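You operate a simulated robot arm through the tools that you are given. There is no shell and no other tool. Be economical: measure what you need, move in short steps, check, and stop when the job is done.

You are at the controls of a simulated two-armed robot. One attempt, no reset.

Task
Run the felt strip in at stitch 3, blue band under the foot.
Fine: foot down, machine off at the end.

It is judged by the outcome, as a careful person would: the job done as asked, and still so three seconds after it is handed in. It fails if anything else is knocked over, pushed out of place, dropped, spilled or broken.

Robot
Two 7-joint arms with two-finger parallel grippers on one trunk, hanging from a carriage that runs on a rail from [-0.003, -1.863] to [0, 0.317] (x, y) and turns from -299 to 389 degrees about z. Base frame: it is fixed where the carriage stands at the start and does not move with it; the origin is on the floor, on the carriage's upright axis, x ahead of it, y to its left, z up. Lengths are in m, angles in degrees, forces in N, time in s.
The left shoulder is at the start at [0.04, 0.161, 1.138], the right one opposite. With the tool pointing down near the work surface each hand reaches from about 0.3 to 0.78 m from the robot's upright axis, wherever it stands, measured 20 degrees to its own side. Places, roughly: machine switch [0.6, -0.3, 0.8]; presser lever [0.7, -0.1, 0.9]; stitch dial [0.6, -0.4, 1]. Payload 4.4 kg a hand.
The TCP of each hand is the grasp point between the finger pads, 0.023 m short of the fingertips. In the tool frame z runs along the fingers and y along their closing line. The gripper opens to 0.094 m. The fingers are 0.038 m wide and 0.01 m thick; the gripper's body (0.054 by 0.096 m) begins 0.039 m behind the TCP.
Orientation is that of the tool frame in the base frame, as a unit quaternion [w, x, y, z]. With the fingers straight down and closing along the base's y, the tool's x points along the base's -x, its y along +y and its z along -z.

Tools
- The arms move only by the tool jog_arm. It takes "left_steps", "right_steps" or both (then of equal length, played together; a hand with none holds still); each is a list that holds one entry, the list of rows, each a list of 7 numbers: the shift along the base's x, y, z in mm, then the turn, a rotation vector about the base's x, y, z in degrees, then the closure in counts, from 0 (fully open) to 255 (shut). In form: [[[tx, ty, tz, ax, ay, az, grip], ...]]. A call has 1 to 20 rows; each row shifts and turns the commanded pose from where the row before left it. Each row takes 0.2 s and may step no farther than 0.05 m and 8.6 degrees from the row before; otherwise, or with a gripper value out of range, the whole call is refused. Where a pose cannot be reached the arm comes as near as it can. A force on the tool above 90 N (or 10 N above the force at the start of the call, whichever is more), or a blocked arm, ends the call early, and 0.2 s more pass. Each finger travels about 0.045 m/s and halts on what it meets, pressing with about 35 N; the grip force reading is that of the motor and also rises with nothing between the fingers. The clock runs only during rows and for 0.2 s after the last one: add rows that do not move to give the fingers time. The reply holds the time, the measured pose of the TCP, the force on the tool along the base axes, the opening and the grip force, in the units named above and with some noise, with the torque about the TCP (base axes, N m) and any sound that the robot's microphone picked up.
- Cameras (640 x 400 px; columns grow to the right, rows downward): "scene" is now at [0.2359, -0.0241, 1.4335]; the picture's right is [-0.33, -0.94, 0.00], its down [-0.66, 0.23, -0.71] and it looks along [0.67, -0.24, -0.70] (base axes); focal length 264 px, centre (320, 200). "left" rides on the left gripper at [0.086, -0.016, -0.074] in its tool frame; the picture's right is [0.18, 0.98, 0.00], its down [-0.58, 0.11, -0.81] and it looks along [-0.79, 0.15, 0.59] (tool axes); focal length 243 px, centre (320, 200). "right" rides on the right gripper at [0.086, 0.016, -0.075] in its tool frame; the picture's right is [-0.18, 0.98, 0.00], its down [-0.58, -0.11, -0.81] and it looks along [-0.79, -0.15, 0.59] (tool axes); focal length 243 px, centre (320, 200). There is no depth. A picture from a camera that has moved, and an enlarged one, comes with that camera's place and axes in the base frame and with its lens.
- grab_frame(camera): a new picture of that camera. The clock stands still meanwhile.
- lift_body(by): slides the trunk up (or, below 0, down) by that many m; the arms and the scene camera ride with it, the base frame stays. It gives what a move gives, with no picture.
- steer(legs): drives the robot by 1 to 6 legs, each [ahead, left, turn to the left] in m, m and degrees, along the robot's own axes; the way and the turn of a leg run together, so that a leg with both is an arc; at most 1.5 m and 180 degrees a leg. The arms and the cameras ride along, it lands a little off, and it stops where it bumps. It keeps to its track: a leg is cut to what the track allows. It gives what a move gives.
- head_to(pan, tilt): turns the head with the scene camera to pan (to the left, within 86 degrees either way) and tilt (down, from -29 to 69), counted from straight ahead of the robot. It gives what a move gives.
- inspect(camera, box): a new picture of the part [left, top, right, bottom] of that camera's present view, enlarged. The clock stands still meanwhile.
- close_job(): hands the job in; it is judged then, once.

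Work in short steps. Places have to be worked out from the pictures, the camera data and where the tool is seen: move nearer, look again, correct. Check each grasp and each placing, and mend what went wrong. You have 120 turns and 88 pictures in all, those below and enlarged ones among them. Open the grippers and draw the arms clear of the work before you hand the job in, unless the task says otherwise; then end with one line.

The tools are called after "Emit:" as a command line: name --argument value ..., lists and objects as JSON in quotes. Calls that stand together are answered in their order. jog_arm: Moves the arms, as the interface text tells. Its arguments: {"type":"object","properties":{"left_steps":{"type":"array"},"right_steps":{"type":"array"}},"required":[]} The other tools are called the same way: lift_body (by) slides the trunk up or down; steer (legs) drives the base; head_to (pan, tilt) turns the head that bears the scene camera; grab_frame (camera) takes a picture; inspect (camera, box) takes an enlarged picture of a part of a camera's view; close_job () hands the job in.

At the start:

```text
time_s: 0.0
left_tool_pos: [0.4813, 0.0802, 1.2008]
left_tcp_rot: [0.0, 0.0, 1.0, 0.001]
left_ft_force: [0.4, -0.6, 0.5]
left_moment: [-0.03, -0.03, 0.0]
left_finger_gap: 0.0941
left_gripper_force: 0.1
right_tool_pos: [0.3791, -0.3982, 1.1211]
right_tcp_rot: [0.0, 0.0, 1.0, 0.0]
right_ft_force: [0.0, -0.6, -0.8]
right_moment: [-0.01, 0.0, 0.0]
right_finger_gap: 0.0938
right_gripper_force: 0.0
trunk travel left (down, up): [-0.275, 0.495]
robot x, y, heading: [-0.0017, 0.0034, 0.1]
head pan, tilt: [-19.4, 44.6]
```

scene: 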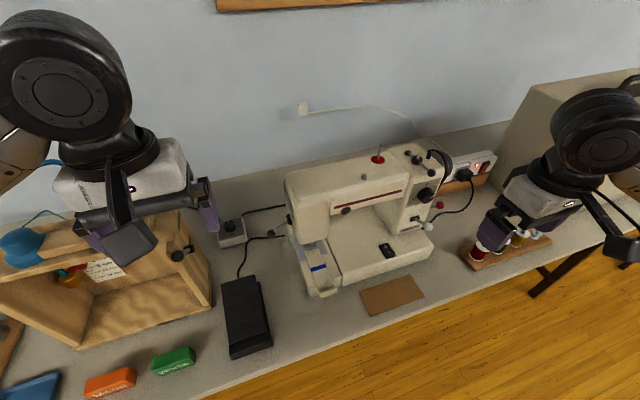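
right: 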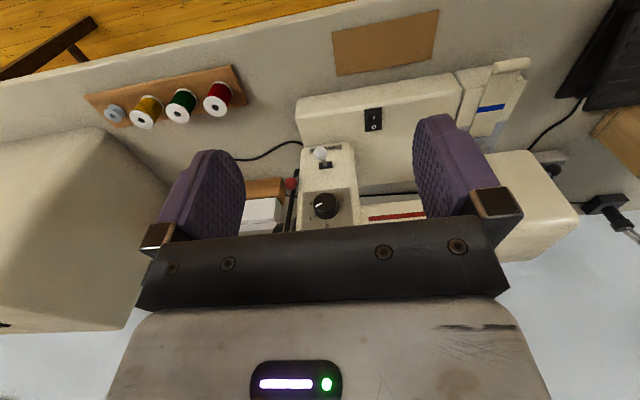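
left: 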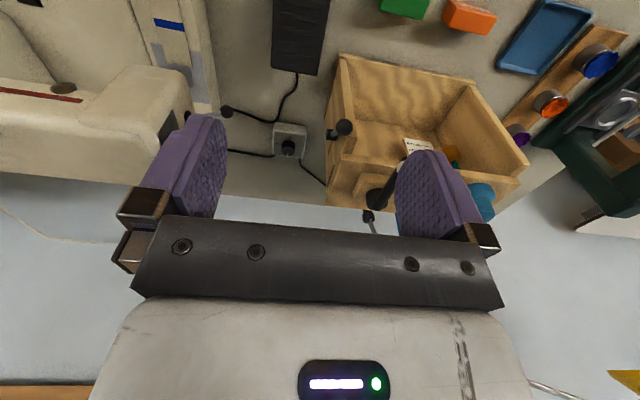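

The scene shows the sewing machine with a blue-banded felt strip on its bed at the left. I look closer at the machine first.

Emit:
inspect --camera "scene" --box '[270, 130, 470, 310]'

Emit:
inspect --camera "right" --box '[220, 40, 540, 240]'

Emit:
inspect --camera "left" --box '[0, 0, 360, 200]'

```text
2.22 times, centred on (370, 220) of scene
camera zoom: at [0.2359, -0.0241, 1.4335], right [-0.33, -0.94, 0.0], down [-0.66, 0.23, -0.71], along [0.67, -0.24, -0.7], focal length 587 px, centre (209, 156)
```

zoom: 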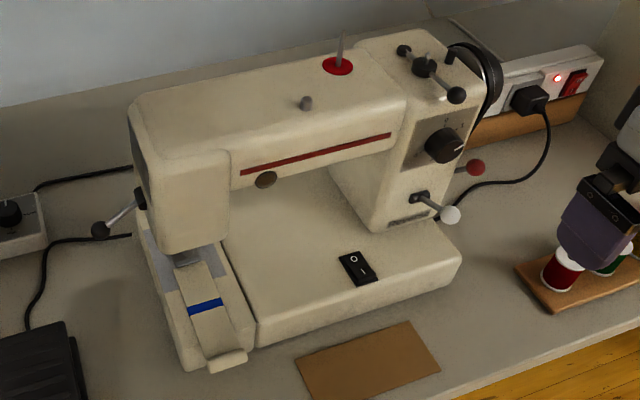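

```text
2.00 times, centred on (380, 140) of right
camera zoom: at [0.2932, -0.3826, 1.1965], right [0.18, 0.98, 0.0], down [0.58, -0.11, 0.81], along [0.79, -0.15, -0.59], focal length 485 px, centre (200, 320)
```

zoom: 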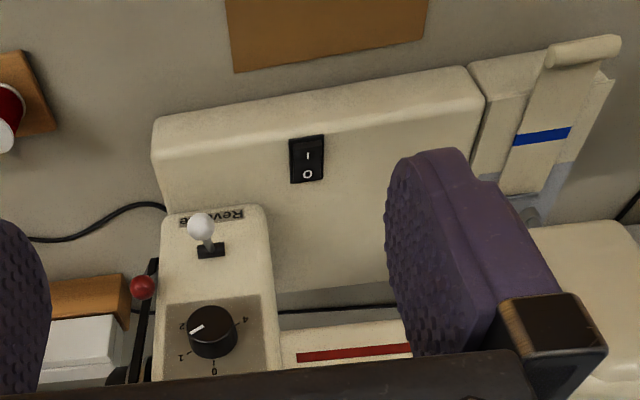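

```text
1.78 times, centred on (180, 100) of left
camera zoom: at [0.3965, 0.0615, 1.2746], right [-0.18, 0.98, 0.0], down [0.58, 0.11, 0.81], along [0.79, 0.15, -0.59], focal length 431 px, centre (569, 378)
```

zoom: 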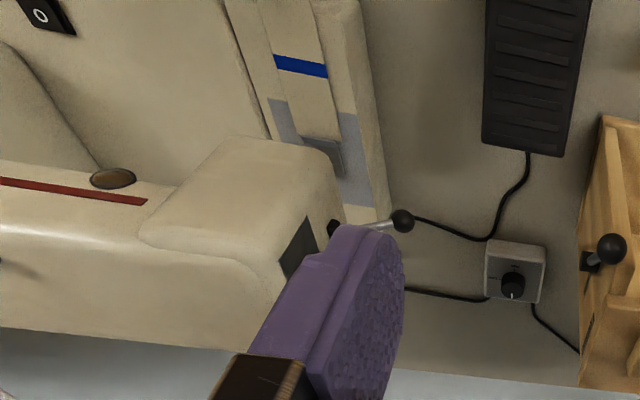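

The dial (0–4) now seems to point at 2, and the presser lever is a ball-ended lever on the left of the head. I shift the robot 0.2 m to the right, so that both the lever and the dial are in reach of one hand each.

Emit:
steer --legs '[[0, -0.2, 0]]'

Emit:
head_to --pan 0 --tilt 48

Emit:
grab_frame --camera "scene"

Emit:
inspect --camera "left" --box '[100, 0, 420, 200]'

```text
time_s: 1.6
left_tool_pos: [0.4826, -0.1273, 1.2014]
left_tcp_rot: [-0.001, 0.003, 1.0, 0.0]
left_ft_force: [0.4, 0.0, 0.0]
left_moment: [0.03, 0.0, 0.01]
left_finger_gap: 0.0943
left_gripper_force: 0.1
right_tool_pos: [0.3777, -0.6041, 1.1209]
right_tcp_rot: [0.0, 0.002, 1.0, 0.001]
right_ft_force: [0.6, -0.4, 0.3]
right_moment: [0.02, -0.01, -0.02]
right_finger_gap: 0.0939
right_gripper_force: 0.0
trunk travel left (down, up): [-0.275, 0.495]
robot x, y, heading: [0.0012, -0.2066, -0.3]
head pan, tilt: [-19.4, 44.6]
```

```text
time_s: 2.4
left_tool_pos: [0.4821, -0.1263, 1.2004]
left_tcp_rot: [0.0, 0.003, 1.0, 0.0]
left_ft_force: [0.0, 0.4, 0.3]
left_moment: [0.01, -0.01, 0.03]
left_finger_gap: 0.094
left_gripper_force: 0.1
right_tool_pos: [0.3779, -0.6038, 1.1217]
right_tcp_rot: [0.0, 0.002, 1.0, -0.001]
right_ft_force: [0.7, -0.7, -0.1]
right_moment: [0.01, 0.05, 0.03]
right_finger_gap: 0.0938
right_gripper_force: 0.0
trunk travel left (down, up): [-0.275, 0.495]
robot x, y, heading: [0.0036, -0.2038, -0.1]
head pan, tilt: [0.0, 48.0]
```

```text
81 pictures are left
camera scene: at [0.2374, -0.2012, 1.4287], right [-0.01, -1.0, 0.0], down [-0.74, 0.0, -0.67], along [0.67, 0.0, -0.74], focal length 264 px, centre (320, 200)
```

scene: 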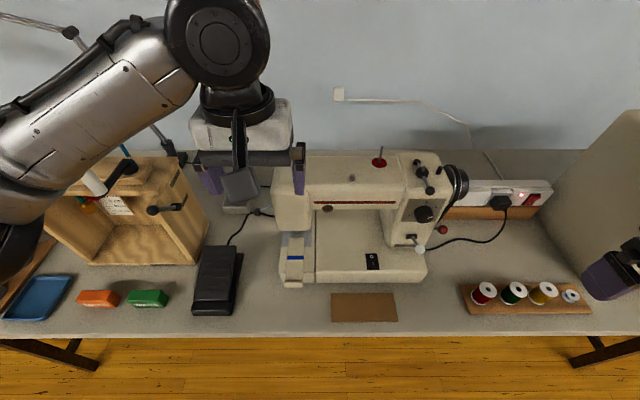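

```text
2.00 times, centred on (260, 100) of left
camera zoom: at [0.3966, -0.1434, 1.2747], right [-0.18, 0.98, 0.0], down [0.58, 0.11, 0.81], along [0.79, 0.14, -0.59], focal length 485 px, centre (440, 400)
```

zoom: 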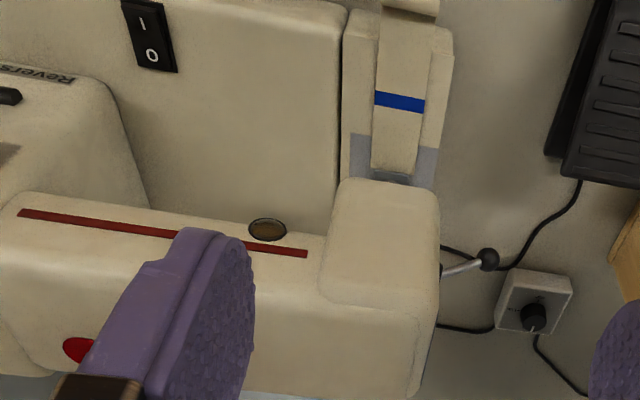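

I bring the left hand down in front of the strip and the right hand in front of the dial to look at each from close by.

Emit:
jog_arm --left_steps '[[[-22, 0, -42, 0, 0, 0, 0], [-22, 0, -42, 0, 0, 0, 0], [-22, 0, -42, 0, 0, 0, 0], [-22, 0, -42, 0, 0, 0, 0], [-22, 0, -42, 0, 0, 0, 0], [-20, 0, -42, 0, 0, 0, 0]]]' --right_steps '[[[0, 30, -5, 0, 0, 0, 0], [0, 30, -5, 0, 0, 0, 0], [0, 30, -5, 0, 0, 0, 0], [0, 30, -5, 0, 0, 0, 0], [0, 30, -5, 0, 0, 0, 0], [0, 35, -5, 0, 0, 0, 0]]]'

Emit:
grab_frame --camera "left"

Emit:
grab_frame --camera "right"

```text
time_s: 3.8
left_tool_pos: [0.3527, -0.1271, 0.9478]
left_tcp_rot: [0.0, 0.002, 1.0, 0.001]
left_ft_force: [0.6, 0.2, -0.4]
left_moment: [-0.04, 0.0, 0.01]
left_finger_gap: 0.094
left_gripper_force: 0.1
right_tool_pos: [0.3764, -0.4188, 1.0907]
right_tcp_rot: [0.0, 0.004, 1.0, 0.0]
right_ft_force: [-0.3, -0.3, -0.3]
right_moment: [0.01, 0.01, -0.01]
right_finger_gap: 0.0941
right_gripper_force: 0.1
trunk travel left (down, up): [-0.275, 0.495]
robot x, y, heading: [0.0027, -0.2004, -0.3]
head pan, tilt: [0.0, 48.0]
```

```text
79 pictures are left
camera left: at [0.2666, -0.1431, 1.0224], right [-0.18, 0.98, 0.0], down [0.58, 0.11, 0.81], along [0.79, 0.14, -0.59], focal length 243 px, centre (320, 200)
```

left: 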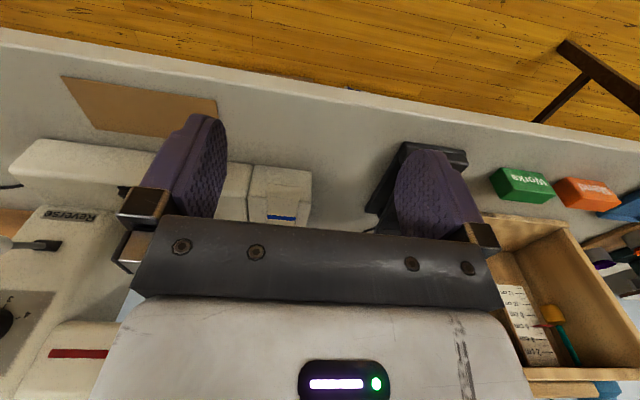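

```text
78 pictures are left
camera right: at [0.2901, -0.4011, 1.1663], right [0.19, 0.98, 0.0], down [0.58, -0.11, 0.81], along [0.79, -0.15, -0.59], focal length 243 px, centre (320, 200)
```

right: 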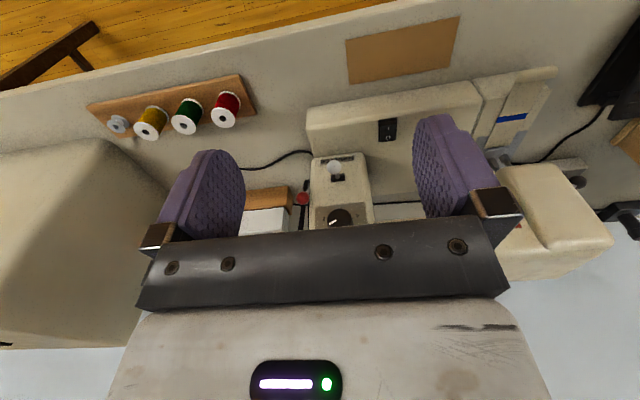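

I enlarge the card in the wooden box, which may carry instructions, and the dial.

Emit:
inspect --camera "left" --box '[480, 260, 600, 380]'

Emit:
inspect --camera "right" --box '[280, 140, 400, 240]'

Emit:
inspect --camera "scene" --box '[380, 140, 480, 260]'

Emit:
inspect --camera "scene" --box '[190, 150, 350, 310]'

```text
3.33 times, centred on (540, 320) of left
camera zoom: at [0.2666, -0.1431, 1.0224], right [-0.18, 0.98, 0.0], down [0.58, 0.11, 0.81], along [0.79, 0.14, -0.59], focal length 809 px, centre (-413, -200)
```

zoom: 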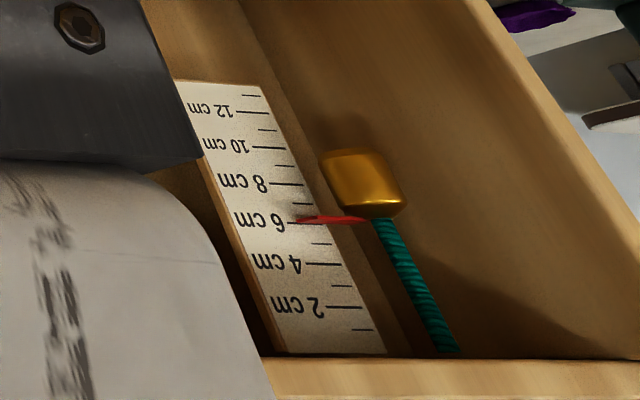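

```text
4.00 times, centred on (340, 190) of right
camera zoom: at [0.2901, -0.4011, 1.1663], right [0.19, 0.98, 0.0], down [0.58, -0.11, 0.81], along [0.79, -0.15, -0.59], focal length 970 px, centre (240, 240)
```

zoom: 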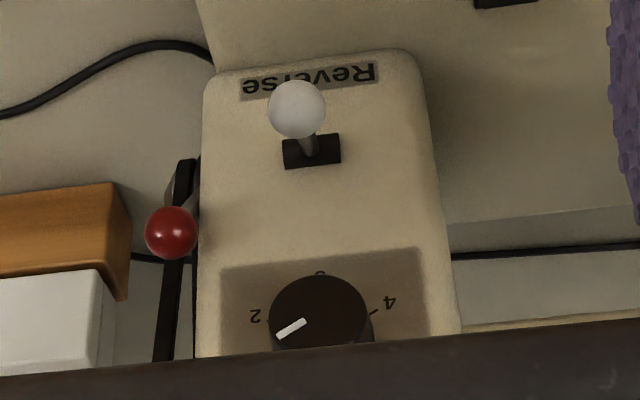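

```text
3.33 times, centred on (430, 200) of scene
camera zoom: at [0.237, -0.2006, 1.4287], right [-0.01, -1.0, 0.0], down [-0.74, 0.0, -0.67], along [0.67, 0.0, -0.74], focal length 881 px, centre (-47, 200)
```

zoom: 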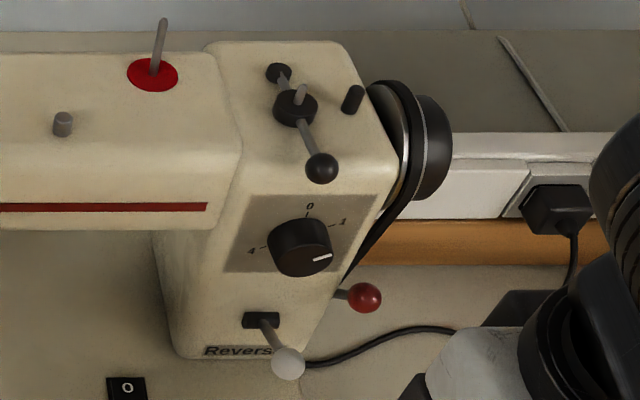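

```text
2.50 times, centred on (270, 230) of scene
camera zoom: at [0.237, -0.2006, 1.4287], right [-0.01, -1.0, 0.0], down [-0.74, 0.0, -0.67], along [0.67, 0.0, -0.74], focal length 661 px, centre (445, 125)
```

zoom: 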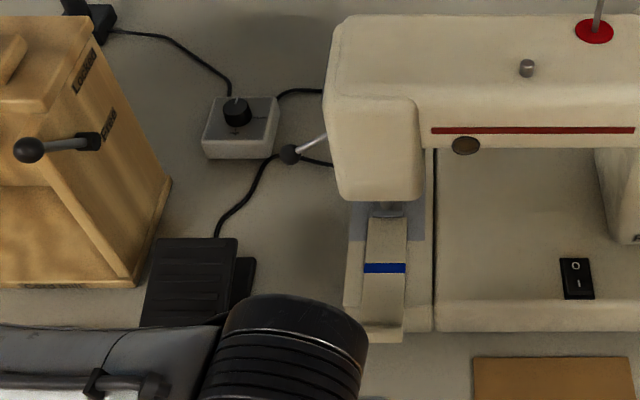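

The dial labels look spaced at 60°, with 3 at the bottom, and the pointer is somewhere around 1–2. I tilt the right hand forward and bring it in front of the dial for a frontal view.

Emit:
jog_arm --right_steps '[[[15, 2, -10, 0, -7.5, 0, 0], [15, 2, -10, 0, -7.5, 0, 0], [15, 2, -10, 0, -7.5, 0, 0], [15, 2, -10, 0, -7.5, 0, 0], [12, 1, -10, 0, 0, 0, 0]]]'

Emit:
grab_frame --camera "right"

```text
time_s: 5.0
left_tool_pos: [0.3534, -0.1271, 0.9491]
left_tcp_rot: [-0.001, 0.003, 1.0, 0.0]
left_ft_force: [-0.3, 0.5, 0.5]
left_moment: [0.0, 0.0, 0.01]
left_finger_gap: 0.0938
left_gripper_force: 0.0
right_tool_pos: [0.4499, -0.4092, 1.0431]
right_tcp_rot: [0.259, 0.002, 0.966, 0.001]
right_ft_force: [0.5, -0.4, -0.4]
right_moment: [0.01, 0.01, -0.06]
right_finger_gap: 0.0942
right_gripper_force: 0.0
trunk travel left (down, up): [-0.275, 0.495]
robot x, y, heading: [0.0011, -0.1987, -0.5]
head pan, tilt: [0.0, 48.0]
```

```text
73 pictures are left
camera right: at [0.3378, -0.3931, 1.064], right [0.16, 0.98, 0.09], down [0.1, -0.11, 0.99], along [0.98, -0.15, -0.12], focal length 243 px, centre (320, 200)
```

right: 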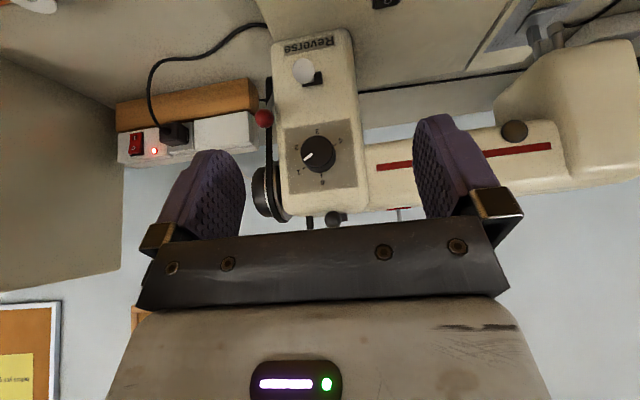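

Emit:
inspect --camera "right" --box '[260, 30, 370, 210]'

Emit:
inspect --camera "right" --box '[420, 0, 640, 160]'

Emit:
inspect --camera "right" --box '[0, 295, 80, 400]'

```text
2.22 times, centred on (315, 120) of right
camera zoom: at [0.3378, -0.3931, 1.064], right [0.16, 0.98, 0.09], down [0.1, -0.11, 0.99], along [0.98, -0.15, -0.12], focal length 539 px, centre (331, 378)
```

zoom: 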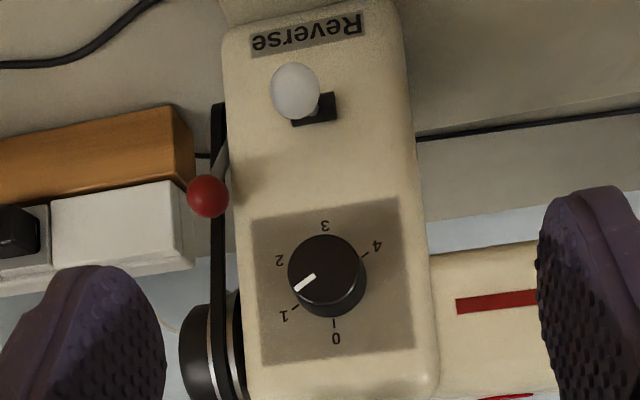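

```text
2.50 times, centred on (530, 80) of right
camera zoom: at [0.3378, -0.3931, 1.064], right [0.16, 0.98, 0.09], down [0.1, -0.11, 0.99], along [0.98, -0.15, -0.12], focal length 606 px, centre (-205, 500)
```

zoom: 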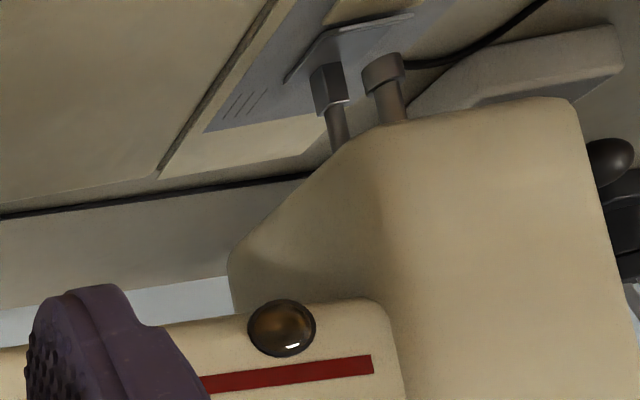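

```text
3.81 times, centred on (40, 348) of right
camera zoom: at [0.3378, -0.3931, 1.064], right [0.16, 0.98, 0.09], down [0.1, -0.11, 0.99], along [0.98, -0.15, -0.12], focal length 924 px, centre (1387, -362)
```

zoom: 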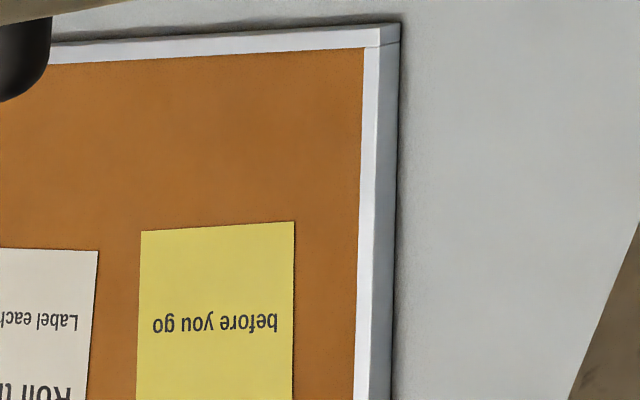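

The dial is at 1, with 3 two steps (120°) clockwise, at the bottom. There's a notice board above; I look up to read it.

Emit:
head_to --pan 0 --tilt 5

Emit:
grab_frame --camera "scene"

```text
time_s: 6.1
left_tool_pos: [0.352, -0.1285, 0.9484]
left_tcp_rot: [0.0, 0.002, 1.0, 0.0]
left_ft_force: [-0.1, -0.1, 0.2]
left_moment: [-0.04, 0.0, -0.03]
left_finger_gap: 0.0939
left_gripper_force: 0.1
right_tool_pos: [0.45, -0.4112, 1.0424]
right_tcp_rot: [0.258, 0.002, 0.966, 0.001]
right_ft_force: [-0.1, -0.7, -0.1]
right_moment: [0.0, 0.01, -0.01]
right_finger_gap: 0.0941
right_gripper_force: 0.1
trunk travel left (down, up): [-0.275, 0.495]
robot x, y, heading: [-0.0006, -0.2034, -0.2]
head pan, tilt: [0.0, 5.0]
```

```text
69 pictures are left
camera scene: at [0.2505, -0.2012, 1.4959], right [-0.01, -1.0, 0.0], down [-0.09, 0.0, -1.0], along [1.0, -0.01, -0.09], focal length 264 px, centre (320, 200)
```

scene: 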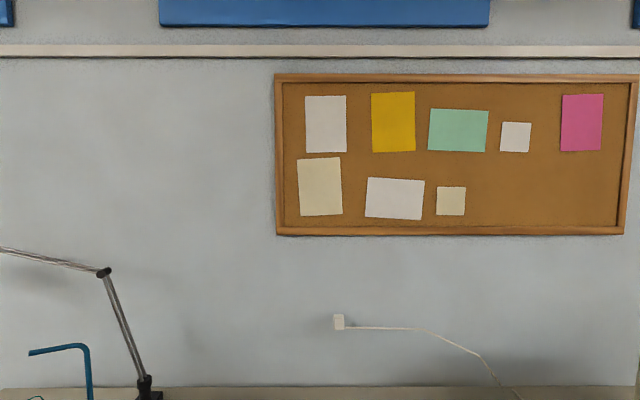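

This board is blank; the one with text is on the right. I pan there.

Emit:
head_to --pan -60 --tilt -8

Emit:
grab_frame --camera "scene"

```text
time_s: 7.4
left_tool_pos: [0.3524, -0.1275, 0.9495]
left_tcp_rot: [0.0, 0.002, 1.0, 0.0]
left_ft_force: [-0.2, 0.5, -0.6]
left_moment: [-0.01, 0.01, 0.01]
left_finger_gap: 0.0941
left_gripper_force: 0.2
right_tool_pos: [0.4501, -0.4098, 1.0422]
right_tcp_rot: [0.259, 0.002, 0.966, 0.001]
right_ft_force: [0.4, 0.3, -0.2]
right_moment: [0.02, 0.0, 0.04]
right_finger_gap: 0.0941
right_gripper_force: 0.0
trunk travel left (down, up): [-0.275, 0.495]
robot x, y, heading: [-0.0026, -0.201, -0.3]
head pan, tilt: [-60.0, -8.0]
```

```text
68 pictures are left
camera scene: at [0.2011, -0.2751, 1.5161], right [-0.87, -0.5, 0.0], down [0.07, -0.12, -0.99], along [0.49, -0.86, 0.14], focal length 264 px, centre (320, 200)
```

scene: 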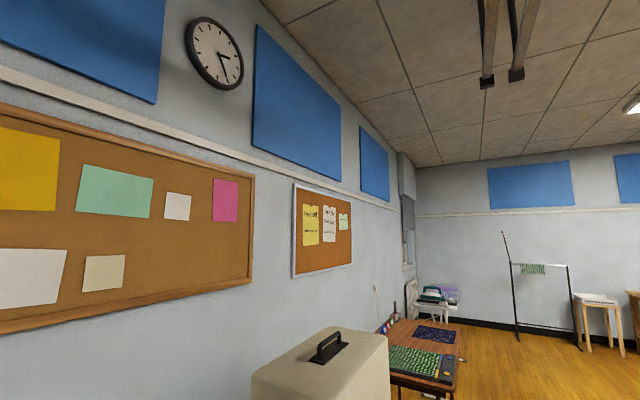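

Emit:
inspect --camera "scene" --box '[285, 180, 360, 280]'

```text
4.00 times, centred on (322, 230) of scene
camera zoom: at [0.2011, -0.2751, 1.5161], right [-0.87, -0.5, 0.0], down [0.07, -0.12, -0.99], along [0.49, -0.86, 0.14], focal length 1057 px, centre (310, 80)
```

zoom: 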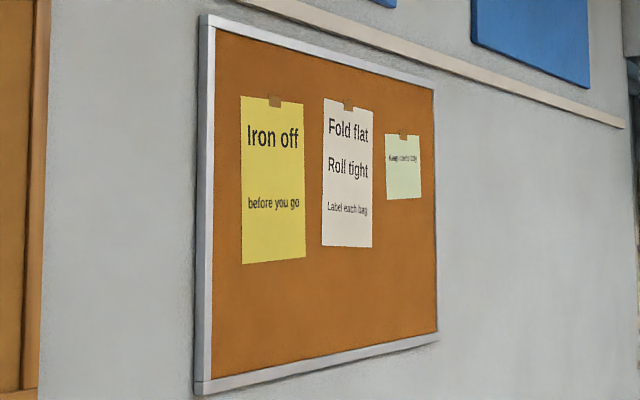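

The notes have nothing to do with this job. I triangulated the dial panel: vertical, facing −x at x≈0.614, knob centre [0.598, −0.430, 0.979], about 38 mm across. I level the right hand so it points along +x in front of the knob, partly closed so it stays clear of the red lever ball.

Emit:
jog_arm --right_steps '[[[6, -2.5, -7, 0, -7.5, 0, 80], [6, -2.5, -7, 0, -7.5, 0, 80], [6, -2.5, -7, 0, -7.5, 0, 80], [6, -2.5, -7, 0, -7.5, 0, 80], [6, -2.5, -7, 0, -7.5, 0, 80], [6, -2.5, -7, 0, -7.5, 0, 80], [6, -2.5, -7, 0, -7.5, 0, 80], [6, -2.5, -8, 0, -7.5, 0, 80], [0, 0, 0, 0, 0, 0, 80]]]'

Emit:
head_to --pan -8 --tilt 48

Emit:
grab_frame --camera "right"

Emit:
grab_frame --camera "scene"

```text
time_s: 9.4
left_tool_pos: [0.3545, -0.1274, 0.9486]
left_tcp_rot: [0.0, 0.002, 1.0, 0.001]
left_ft_force: [0.7, -1.0, 0.1]
left_moment: [-0.04, 0.01, 0.01]
left_finger_gap: 0.094
left_gripper_force: 0.0
right_tool_pos: [0.4968, -0.4306, 0.9824]
right_tcp_rot: [0.708, 0.002, 0.707, 0.001]
right_ft_force: [0.7, 0.2, -0.2]
right_moment: [0.0, -0.04, 0.02]
right_finger_gap: 0.0646
right_gripper_force: 0.0
trunk travel left (down, up): [-0.275, 0.495]
robot x, y, heading: [-0.003, -0.2006, -0.3]
head pan, tilt: [-60.0, -8.0]
```

```text
time_s: 10.7
left_tool_pos: [0.3536, -0.126, 0.9487]
left_tcp_rot: [0.0, 0.002, 1.0, 0.001]
left_ft_force: [0.5, 0.4, -0.5]
left_moment: [0.03, -0.03, -0.03]
left_finger_gap: 0.094
left_gripper_force: 0.0
right_tool_pos: [0.496, -0.4304, 0.9827]
right_tcp_rot: [0.707, 0.002, 0.707, 0.002]
right_ft_force: [0.8, 0.4, -0.1]
right_moment: [0.03, -0.03, 0.0]
right_finger_gap: 0.0644
right_gripper_force: 0.0
trunk travel left (down, up): [-0.275, 0.495]
robot x, y, heading: [-0.0001, -0.2013, -0.5]
head pan, tilt: [-8.0, 48.0]
```

```text
66 pictures are left
camera right: at [0.4221, -0.4133, 0.8966], right [0.0, 0.98, 0.19], down [-0.81, -0.11, 0.58], along [0.59, -0.15, 0.79], focal length 243 px, centre (320, 200)
```

right: 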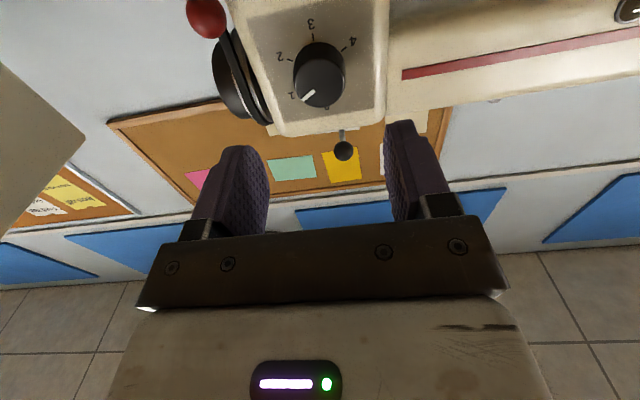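

```text
65 pictures are left
camera scene: at [0.2366, -0.2122, 1.4288], right [-0.15, -0.99, 0.0], down [-0.73, 0.11, -0.67], along [0.66, -0.1, -0.74], focal length 264 px, centre (320, 200)
```

scene: 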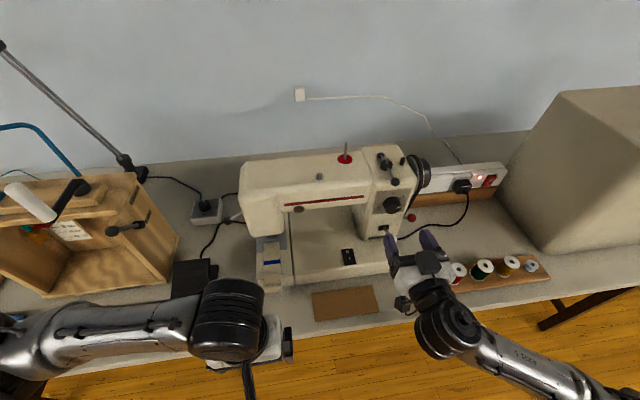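

The knob triangulates again to y −0.430, z 0.983, so I'm aligned. I pre-roll −60° so that I can turn +120° in one grip.

Emit:
jog_arm --right_steps '[[[0, 0, 0, -7.5, 0, 0, 80], [0, 0, 0, -7.5, 0, 0, 80], [0, 0, 0, -7.5, 0, 0, 80], [0, 0, 0, -7.5, 0, 0, 80], [0, 0, 0, -7.5, 0, 0, 80], [0, 0, 0, -7.5, 0, 0, 80], [0, 0, 0, -7.5, 0, 0, 80], [0, 0, 0, -7.5, 0, 0, 80]]]'

Emit:
grab_frame --camera "right"

```text
time_s: 12.5
left_tool_pos: [0.3519, -0.1279, 0.9482]
left_tcp_rot: [0.0, 0.002, 1.0, 0.0]
left_ft_force: [0.0, 0.6, -0.2]
left_moment: [-0.03, -0.05, 0.0]
left_finger_gap: 0.0939
left_gripper_force: 0.1
right_tool_pos: [0.4977, -0.4294, 0.9829]
right_tcp_rot: [0.613, -0.353, 0.613, -0.352]
right_ft_force: [0.9, -0.6, -0.7]
right_moment: [0.0, 0.0, 0.03]
right_finger_gap: 0.0647
right_gripper_force: 0.0
trunk travel left (down, up): [-0.275, 0.495]
robot x, y, heading: [0.0015, -0.2048, -0.1]
head pan, tilt: [-8.0, 48.0]
```

```text
64 pictures are left
camera right: at [0.4231, -0.4971, 0.9274], right [0.0, 0.65, -0.76], down [-0.81, 0.45, 0.39], along [0.59, 0.61, 0.53], focal length 243 px, centre (320, 200)
```

right: 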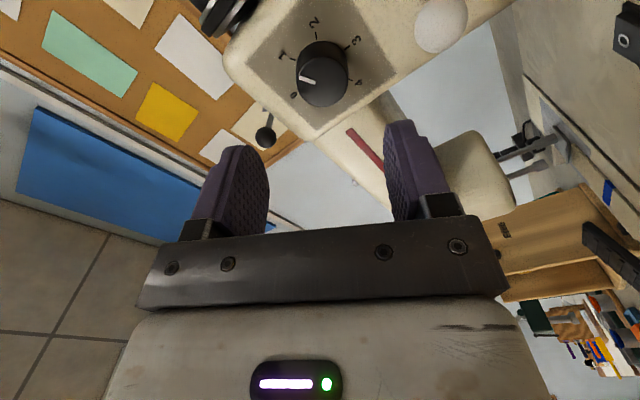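

Aligned. I advance 88 mm so the fingertips straddle the knob just short of the panel, then close.

Emit:
jog_arm --right_steps '[[[20, 0, -1, 0, 0, 0, 80], [20, 0, -1, 0, 0, 0, 80], [20, 0, 0, 0, 0, 0, 80], [14, 0, 0, 0, 0, 0, 80], [8, 0, 0, 0, 0, 0, 80], [6, 0, 0, 0, 0, 0, 80]]]'

Emit:
grab_frame --camera "right"

Emit:
inspect --camera "scene" --box '[340, 140, 480, 290]'

```text
time_s: 13.9
left_tool_pos: [0.3513, -0.127, 0.9489]
left_tcp_rot: [0.0, 0.002, 1.0, 0.001]
left_ft_force: [-0.1, 0.4, -0.6]
left_moment: [-0.02, -0.01, 0.02]
left_finger_gap: 0.094
left_gripper_force: 0.0
right_tool_pos: [0.5824, -0.4302, 0.9825]
right_tcp_rot: [0.613, -0.353, 0.613, -0.353]
right_ft_force: [-11.7, -0.6, 1.7]
right_moment: [-0.03, -0.29, -0.45]
right_finger_gap: 0.0654
right_gripper_force: 0.8
trunk travel left (down, up): [-0.275, 0.495]
robot x, y, heading: [0.0013, -0.2008, -0.4]
head pan, tilt: [-8.0, 48.0]
```

```text
63 pictures are left
camera right: at [0.5085, -0.4963, 0.9248], right [0.0, 0.66, -0.76], down [-0.81, 0.45, 0.39], along [0.59, 0.61, 0.53], focal length 243 px, centre (320, 200)
```

right: 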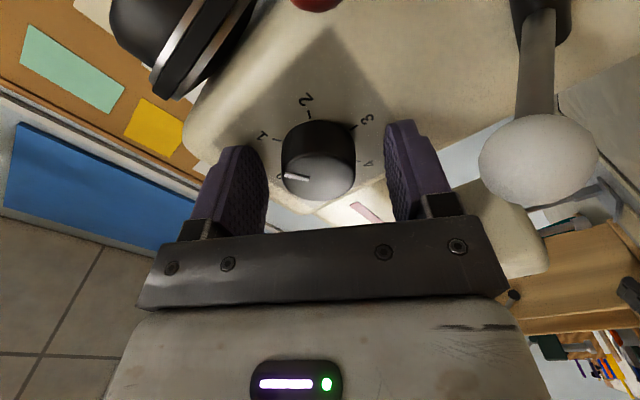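

```text
2.67 times, centred on (410, 215) of scene
camera zoom: at [0.2354, -0.2122, 1.4284], right [-0.14, -0.99, 0.0], down [-0.74, 0.11, -0.67], along [0.66, -0.1, -0.74], focal length 705 px, centre (80, 160)
```

zoom: 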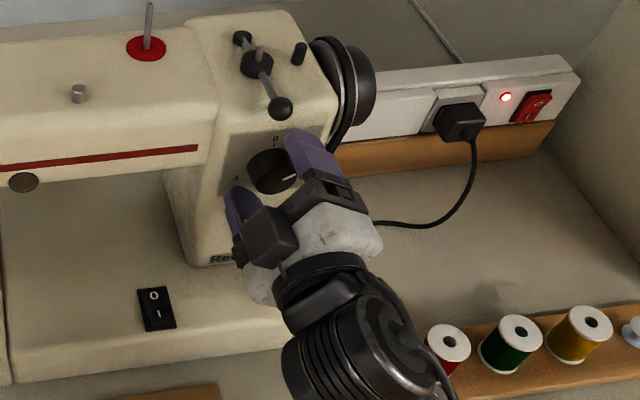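

The tips touch the panel lightly (11.7 N). I back off 3 mm and close on the knob.

Emit:
jog_arm --right_steps '[[[-5, 0, 0, 0, 0, 0, 80], [0, 0, 0, 0, 0, 0, 130], [0, 0, 0, 0, 0, 0, 200], [0, 0, 0, 0, 0, 0, 255], [0, 0, 0, 0, 0, 0, 255], [0, 0, 0, 0, 0, 0, 255]]]'

Emit:
grab_frame --camera "right"

```text
time_s: 15.3
left_tool_pos: [0.3533, -0.128, 0.9492]
left_tcp_rot: [-0.001, 0.002, 1.0, 0.0]
left_ft_force: [0.2, -0.4, -0.4]
left_moment: [-0.01, 0.0, 0.0]
left_finger_gap: 0.0941
left_gripper_force: 0.0
right_tool_pos: [0.5793, -0.4298, 0.9821]
right_tcp_rot: [0.614, -0.351, 0.613, -0.352]
right_ft_force: [-4.4, -1.3, 8.2]
right_moment: [-0.01, -0.19, -0.25]
right_finger_gap: 0.0368
right_gripper_force: 44.4
trunk travel left (down, up): [-0.275, 0.495]
robot x, y, heading: [0.0005, -0.2009, -0.4]
head pan, tilt: [-8.0, 48.0]
```

```text
61 pictures are left
camera right: at [0.5054, -0.4965, 0.9254], right [0.0, 0.65, -0.76], down [-0.81, 0.45, 0.39], along [0.59, 0.61, 0.53], focal length 243 px, centre (320, 200)
```

right: 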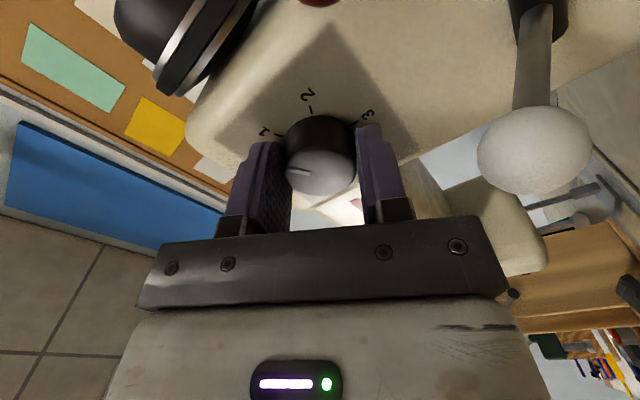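

The knob is held at 37 mm. I turn +60° clockwise and check.

Emit:
jog_arm --right_steps '[[[0, 0, 0, 7.5, 0, 0, 255], [0, 0, 0, 7.5, 0, 0, 255], [0, 0, 0, 7.5, 0, 0, 255], [0, 0, 0, 7.5, 0, 0, 255], [0, 0, 0, 7.5, 0, 0, 255], [0, 0, 0, 7.5, 0, 0, 255], [0, 0, 0, 7.5, 0, 0, 255], [0, 0, 0, 7.5, 0, 0, 255]]]'

Emit:
grab_frame --camera "right"

```text
time_s: 17.1
left_tool_pos: [0.3531, -0.1285, 0.948]
left_tcp_rot: [0.0, 0.003, 1.0, -0.001]
left_ft_force: [-0.3, -0.2, -0.2]
left_moment: [0.01, 0.0, 0.01]
left_finger_gap: 0.0939
left_gripper_force: 0.1
right_tool_pos: [0.5805, -0.4303, 0.9818]
right_tcp_rot: [0.707, 0.002, 0.707, 0.003]
right_ft_force: [-6.8, -2.7, 12.0]
right_moment: [-0.01, -0.88, -0.37]
right_finger_gap: 0.037
right_gripper_force: 44.6
trunk travel left (down, up): [-0.275, 0.495]
robot x, y, heading: [0.0018, -0.206, -0.3]
head pan, tilt: [-8.0, 48.0]
```

```text
60 pictures are left
camera right: at [0.5053, -0.4136, 0.8967], right [0.0, 0.98, 0.19], down [-0.81, -0.11, 0.58], along [0.59, -0.15, 0.79], focal length 243 px, centre (320, 200)
```

right: 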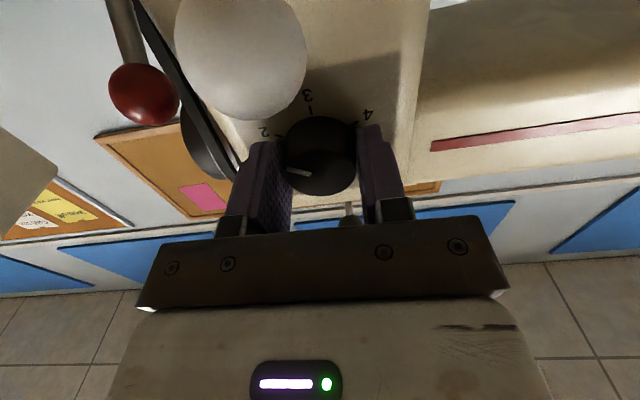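

The knob turned with the hand, from 1 to 2. I turn another +60°.

Emit:
jog_arm --right_steps '[[[0, 0, 0, 7.5, 0, 0, 255], [0, 0, 0, 7.5, 0, 0, 255], [0, 0, 0, 7.5, 0, 0, 255], [0, 0, 0, 7.5, 0, 0, 255], [0, 0, 0, 7.5, 0, 0, 255], [0, 0, 0, 7.5, 0, 0, 255], [0, 0, 0, 7.5, 0, 0, 255], [0, 0, 0, 7.5, 0, 0, 255], [0, 0, 0, 0, 0, 0, 255]]]'

Emit:
grab_frame --camera "right"

```text
time_s: 19.1
left_tool_pos: [0.3548, -0.1208, 0.9491]
left_tcp_rot: [0.0, 0.002, 1.0, 0.002]
left_ft_force: [-0.5, -0.8, -1.2]
left_moment: [-0.02, -0.01, 0.01]
left_finger_gap: 0.0941
left_gripper_force: 0.0
right_tool_pos: [0.5813, -0.4318, 0.9819]
right_tcp_rot: [0.62, 0.339, 0.618, 0.344]
right_ft_force: [-17.1, 34.8, 39.9]
right_moment: [0.0, -1.09, 1.0]
right_finger_gap: 0.0368
right_gripper_force: 44.4
trunk travel left (down, up): [-0.275, 0.495]
robot x, y, heading: [-0.0025, -0.2071, -0.3]
head pan, tilt: [-8.0, 48.0]
```

```text
59 pictures are left
camera right: at [0.5052, -0.3493, 0.9502], right [-0.01, 0.37, 0.93], down [-0.81, -0.55, 0.21], along [0.59, -0.75, 0.3], focal length 243 px, centre (320, 200)
```

right: 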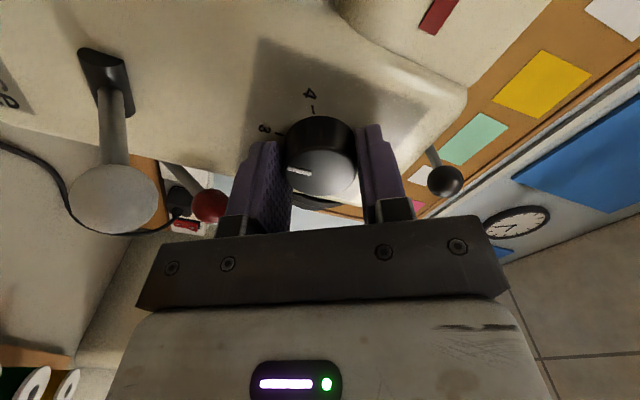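

The knob now points at 3, with some side load on the hand. I release it and back straight out, then look at the dial.

Emit:
jog_arm --right_steps '[[[0, 0, 0, 0, 0, 0, 200], [0, 0, 0, 0, 0, 0, 120], [0, 0, 0, 0, 0, 0, 80], [0, 0, 0, 0, 0, 0, 80], [-10, 0, 0, 0, 0, 0, 80], [-25, 0, 0, 0, 0, 0, 80], [-30, 0, 0, 0, 0, 0, 80], [-30, 0, 0, 0, 0, 0, 80]]]'

Emit:
inspect --camera "right" --box '[230, 0, 410, 160]'

```text
time_s: 20.9
left_tool_pos: [0.352, -0.1269, 0.9494]
left_tcp_rot: [-0.001, 0.003, 1.0, 0.0]
left_ft_force: [-1.0, -0.3, -0.2]
left_moment: [0.0, -0.02, 0.0]
left_finger_gap: 0.0938
left_gripper_force: 0.0
right_tool_pos: [0.4866, -0.4441, 0.9895]
right_tcp_rot: [0.627, 0.339, 0.615, 0.337]
right_ft_force: [-0.3, -0.3, 0.3]
right_moment: [-0.02, 0.0, -0.03]
right_finger_gap: 0.0646
right_gripper_force: 0.0
trunk travel left (down, up): [-0.275, 0.495]
robot x, y, heading: [-0.0035, -0.2011, -0.2]
head pan, tilt: [-8.0, 48.0]
```

```text
2.50 times, centred on (320, 80) of right
camera zoom: at [0.412, -0.3618, 0.9553], right [-0.01, 0.38, 0.92], down [-0.81, -0.54, 0.21], along [0.58, -0.75, 0.31], focal length 606 px, centre (320, 500)
```

zoom: 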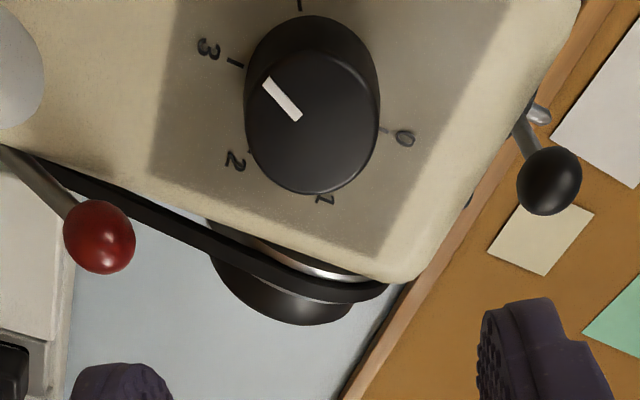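

The pointer now seems to sit between 3 and 4, so the release dragged it. I roll back to level for a clearer view.

Emit:
jog_arm --right_steps '[[[-5, 0, 0, -7.5, 0, 0, 80], [-5, 0, 0, -7.5, 0, 0, 80], [0, 0, 0, -7.5, 0, 0, 80], [0, 0, 0, -7.5, 0, 0, 80], [0, 0, 0, -7.5, 0, 0, 80], [0, 0, 0, -7.5, 0, 0, 80], [0, 0, 0, -7.5, 0, 0, 80], [0, 0, 0, -7.5, 0, 0, 80]]]'

Emit:
inspect --camera "right" --box '[230, 0, 410, 160]'

```text
time_s: 22.7
left_tool_pos: [0.3546, -0.1278, 0.9485]
left_tcp_rot: [0.0, 0.003, 1.0, 0.0]
left_ft_force: [-0.7, -0.2, -0.7]
left_moment: [0.01, 0.01, -0.04]
left_finger_gap: 0.0941
left_gripper_force: 0.1
right_tool_pos: [0.4749, -0.4301, 0.9818]
right_tcp_rot: [0.707, 0.002, 0.707, -0.001]
right_ft_force: [0.2, -0.1, -0.9]
right_moment: [0.03, -0.02, 0.01]
right_finger_gap: 0.0645
right_gripper_force: 0.0
trunk travel left (down, up): [-0.275, 0.495]
robot x, y, heading: [0.0005, -0.2031, -0.1]
head pan, tilt: [-8.0, 48.0]
```

```text
2.50 times, centred on (320, 80) of right
camera zoom: at [0.4006, -0.4132, 0.896], right [0.0, 0.98, 0.19], down [-0.81, -0.11, 0.58], along [0.59, -0.15, 0.79], focal length 606 px, centre (320, 500)
```

zoom: 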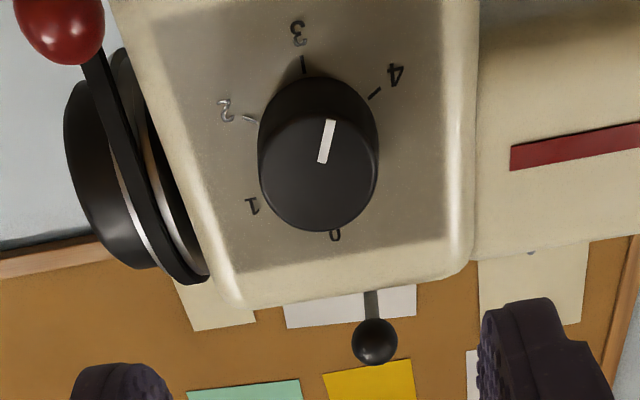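

The pointer is about 23° past 3. I roll to +23°, re-grip the knob, and will turn back −23° so the release happens at an easy wrist pose.

Emit:
jog_arm --right_steps '[[[20, 0, 0, 7.7, 0, 0, 80], [20, 0, 0, 7.7, 0, 0, 80], [20, 0, 0, 7.6, 0, 0, 80], [20, 0, 0, 0, 0, 0, 80], [15, 0, 0, 0, 0, 0, 80], [9, 0, 0, 0, 0, 0, 80], [0, 0, 0, 0, 0, 0, 140], [0, 0, 0, 0, 0, 0, 200], [0, 0, 0, 0, 0, 0, 255], [0, 0, 0, 0, 0, 0, 255], [0, 0, 0, 0, 0, 0, 255]]]'

Emit:
inspect --camera "right" --box '[220, 60, 420, 220]'

```text
time_s: 25.1
left_tool_pos: [0.3529, -0.1273, 0.9483]
left_tcp_rot: [0.001, 0.002, 1.0, 0.0]
left_ft_force: [0.0, -0.4, -0.4]
left_moment: [-0.02, 0.0, 0.02]
left_finger_gap: 0.094
left_gripper_force: 0.1
right_tool_pos: [0.5801, -0.4304, 0.9823]
right_tcp_rot: [0.692, 0.143, 0.693, 0.142]
right_ft_force: [2.9, -5.9, -5.9]
right_moment: [-0.01, -0.03, -0.29]
right_finger_gap: 0.0373
right_gripper_force: 45.1
trunk travel left (down, up): [-0.275, 0.495]
robot x, y, heading: [-0.0055, -0.2014, -0.3]
head pan, tilt: [-8.0, 48.0]
```

```text
2.50 times, centred on (320, 140) of right
camera zoom: at [0.5044, -0.3815, 0.9105], right [0.0, 0.83, 0.56], down [-0.81, -0.33, 0.49], along [0.59, -0.45, 0.67], focal length 606 px, centre (320, 350)
```

zoom: 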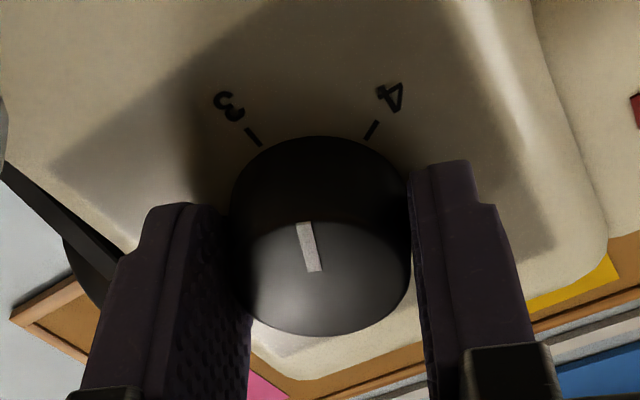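

Gripped, with the pointer a bit under halfway from 3 to 4. I turn back −24°.

Emit:
jog_arm --right_steps '[[[0, 0, 0, -6, 0, 0, 255], [0, 0, 0, -6, 0, 0, 255], [0, 0, 0, -6, 0, 0, 255], [0, 0, 0, -6, 0, 0, 255], [0, 0, 0, 0, 0, 0, 255]]]'

Emit:
inspect --camera "right" --box '[220, 60, 420, 220]'

```text
time_s: 26.3
left_tool_pos: [0.3528, -0.1277, 0.9479]
left_tcp_rot: [0.0, 0.004, 1.0, 0.0]
left_ft_force: [0.3, -0.4, -0.1]
left_moment: [-0.01, 0.02, 0.01]
left_finger_gap: 0.094
left_gripper_force: 0.0
right_tool_pos: [0.5791, -0.4305, 0.9834]
right_tcp_rot: [0.707, -0.005, 0.707, -0.005]
right_ft_force: [0.1, -3.2, -0.6]
right_moment: [0.0, 0.12, 0.06]
right_finger_gap: 0.0371
right_gripper_force: 45.0
trunk travel left (down, up): [-0.275, 0.495]
robot x, y, heading: [-0.0001, -0.2034, -0.5]
head pan, tilt: [-8.0, 48.0]
```

```text
2.50 times, centred on (320, 140) of right
camera zoom: at [0.5045, -0.4154, 0.8966], right [0.0, 0.99, 0.17], down [-0.81, -0.1, 0.58], along [0.59, -0.14, 0.8], focal length 606 px, centre (320, 350)
```

zoom: 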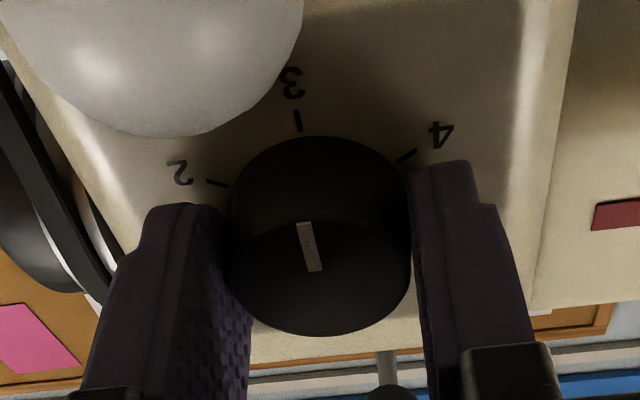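

The pointer lines up with 3. I release gently, back straight out and check.

Emit:
jog_arm --right_steps '[[[0, 0, 0, 0, 0, 0, 220], [0, 0, 0, 0, 0, 0, 160], [0, 0, 0, 0, 0, 0, 100], [0, 0, 0, 0, 0, 0, 80], [-10, 0, 0, 0, 0, 0, 80], [-25, 0, 0, 0, 0, 0, 80], [-30, 0, 0, 0, 0, 0, 80], [-40, 0, 0, 0, 0, 0, 80]]]'

Emit:
inspect --camera "right" --box '[230, 0, 410, 160]'

```text
time_s: 28.1
left_tool_pos: [0.3511, -0.1272, 0.9489]
left_tcp_rot: [-0.001, 0.003, 1.0, 0.0]
left_ft_force: [0.7, -0.3, 0.2]
left_moment: [-0.02, -0.05, 0.02]
left_finger_gap: 0.094
left_gripper_force: 0.0
right_tool_pos: [0.4738, -0.431, 0.9816]
right_tcp_rot: [0.707, -0.004, 0.708, -0.005]
right_ft_force: [-0.1, 0.4, 0.3]
right_moment: [0.02, 0.01, 0.0]
right_finger_gap: 0.0648
right_gripper_force: 0.1
trunk travel left (down, up): [-0.275, 0.495]
robot x, y, heading: [0.0001, -0.2054, -0.3]
head pan, tilt: [-8.0, 48.0]
```

```text
2.50 times, centred on (320, 80) of right
camera zoom: at [0.3991, -0.4156, 0.8957], right [0.0, 0.99, 0.17], down [-0.81, -0.1, 0.58], along [0.59, -0.14, 0.79], focal length 606 px, centre (320, 500)
```

zoom: 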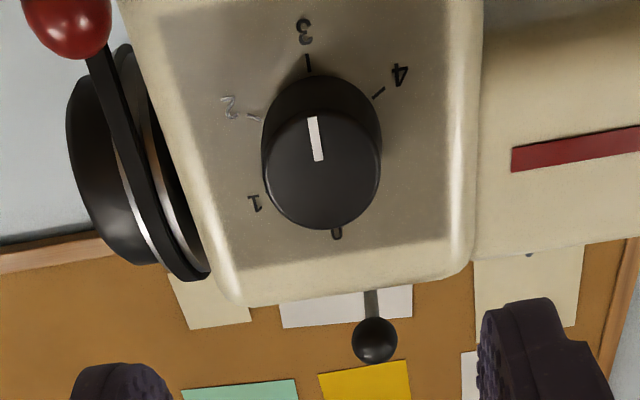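

The dial is at 3. Now the left hand: I tilt and lower it to see the foot, strip and lever from the front.

Emit:
jog_arm --left_steps '[[[10, 0, -12, 0, -7.5, 0, 0], [10, 0, -12, 0, -7.5, 0, 0], [10, 0, -12, 0, -7.5, 0, 0], [10, 0, -12, 0, -7.5, 0, 0]]]'

Emit:
grab_frame --camera "left"

```text
time_s: 29.1
left_tool_pos: [0.3909, -0.1276, 0.8987]
left_tcp_rot: [0.259, 0.002, 0.966, 0.001]
left_ft_force: [0.1, -0.5, -0.8]
left_moment: [-0.03, 0.03, 0.01]
left_finger_gap: 0.0938
left_gripper_force: 0.1
right_tool_pos: [0.4745, -0.4312, 0.9822]
right_tcp_rot: [0.707, -0.004, 0.707, -0.005]
right_ft_force: [0.5, -0.3, 0.9]
right_moment: [0.02, 0.03, -0.03]
right_finger_gap: 0.0644
right_gripper_force: 0.1
trunk travel left (down, up): [-0.275, 0.495]
robot x, y, heading: [0.0011, -0.2019, -0.1]
head pan, tilt: [-8.0, 48.0]
```

```text
53 pictures are left
camera left: at [0.2805, -0.1437, 0.9197], right [-0.16, 0.98, -0.09], down [0.1, 0.11, 0.99], along [0.98, 0.14, -0.11], focal length 243 px, centre (320, 200)
```

left: 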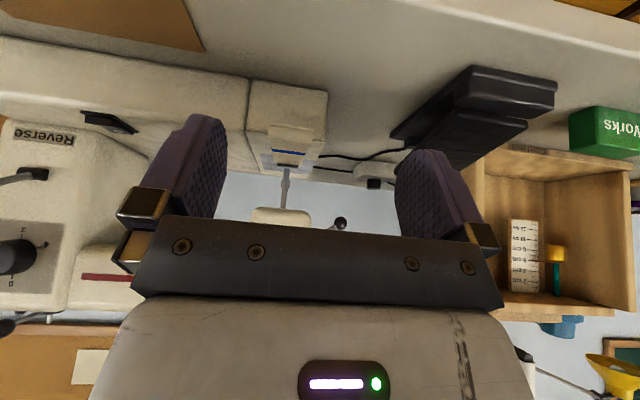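

Emit:
inspect --camera "left" --box '[230, 70, 390, 240]'

```text
2.35 times, centred on (310, 155) of left
camera zoom: at [0.2805, -0.1437, 0.9197], right [-0.16, 0.98, -0.09], down [0.1, 0.11, 0.99], along [0.98, 0.14, -0.11], focal length 571 px, centre (344, 306)
```

zoom: 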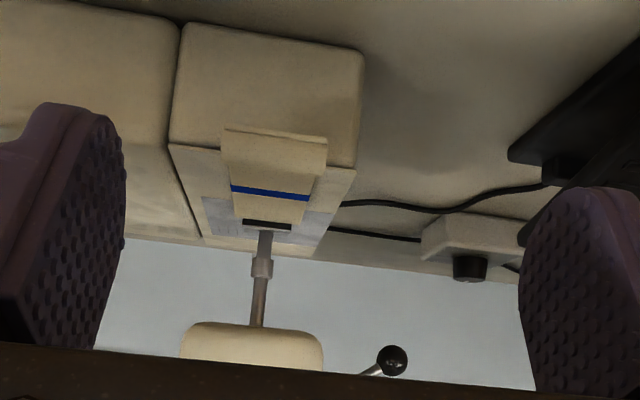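

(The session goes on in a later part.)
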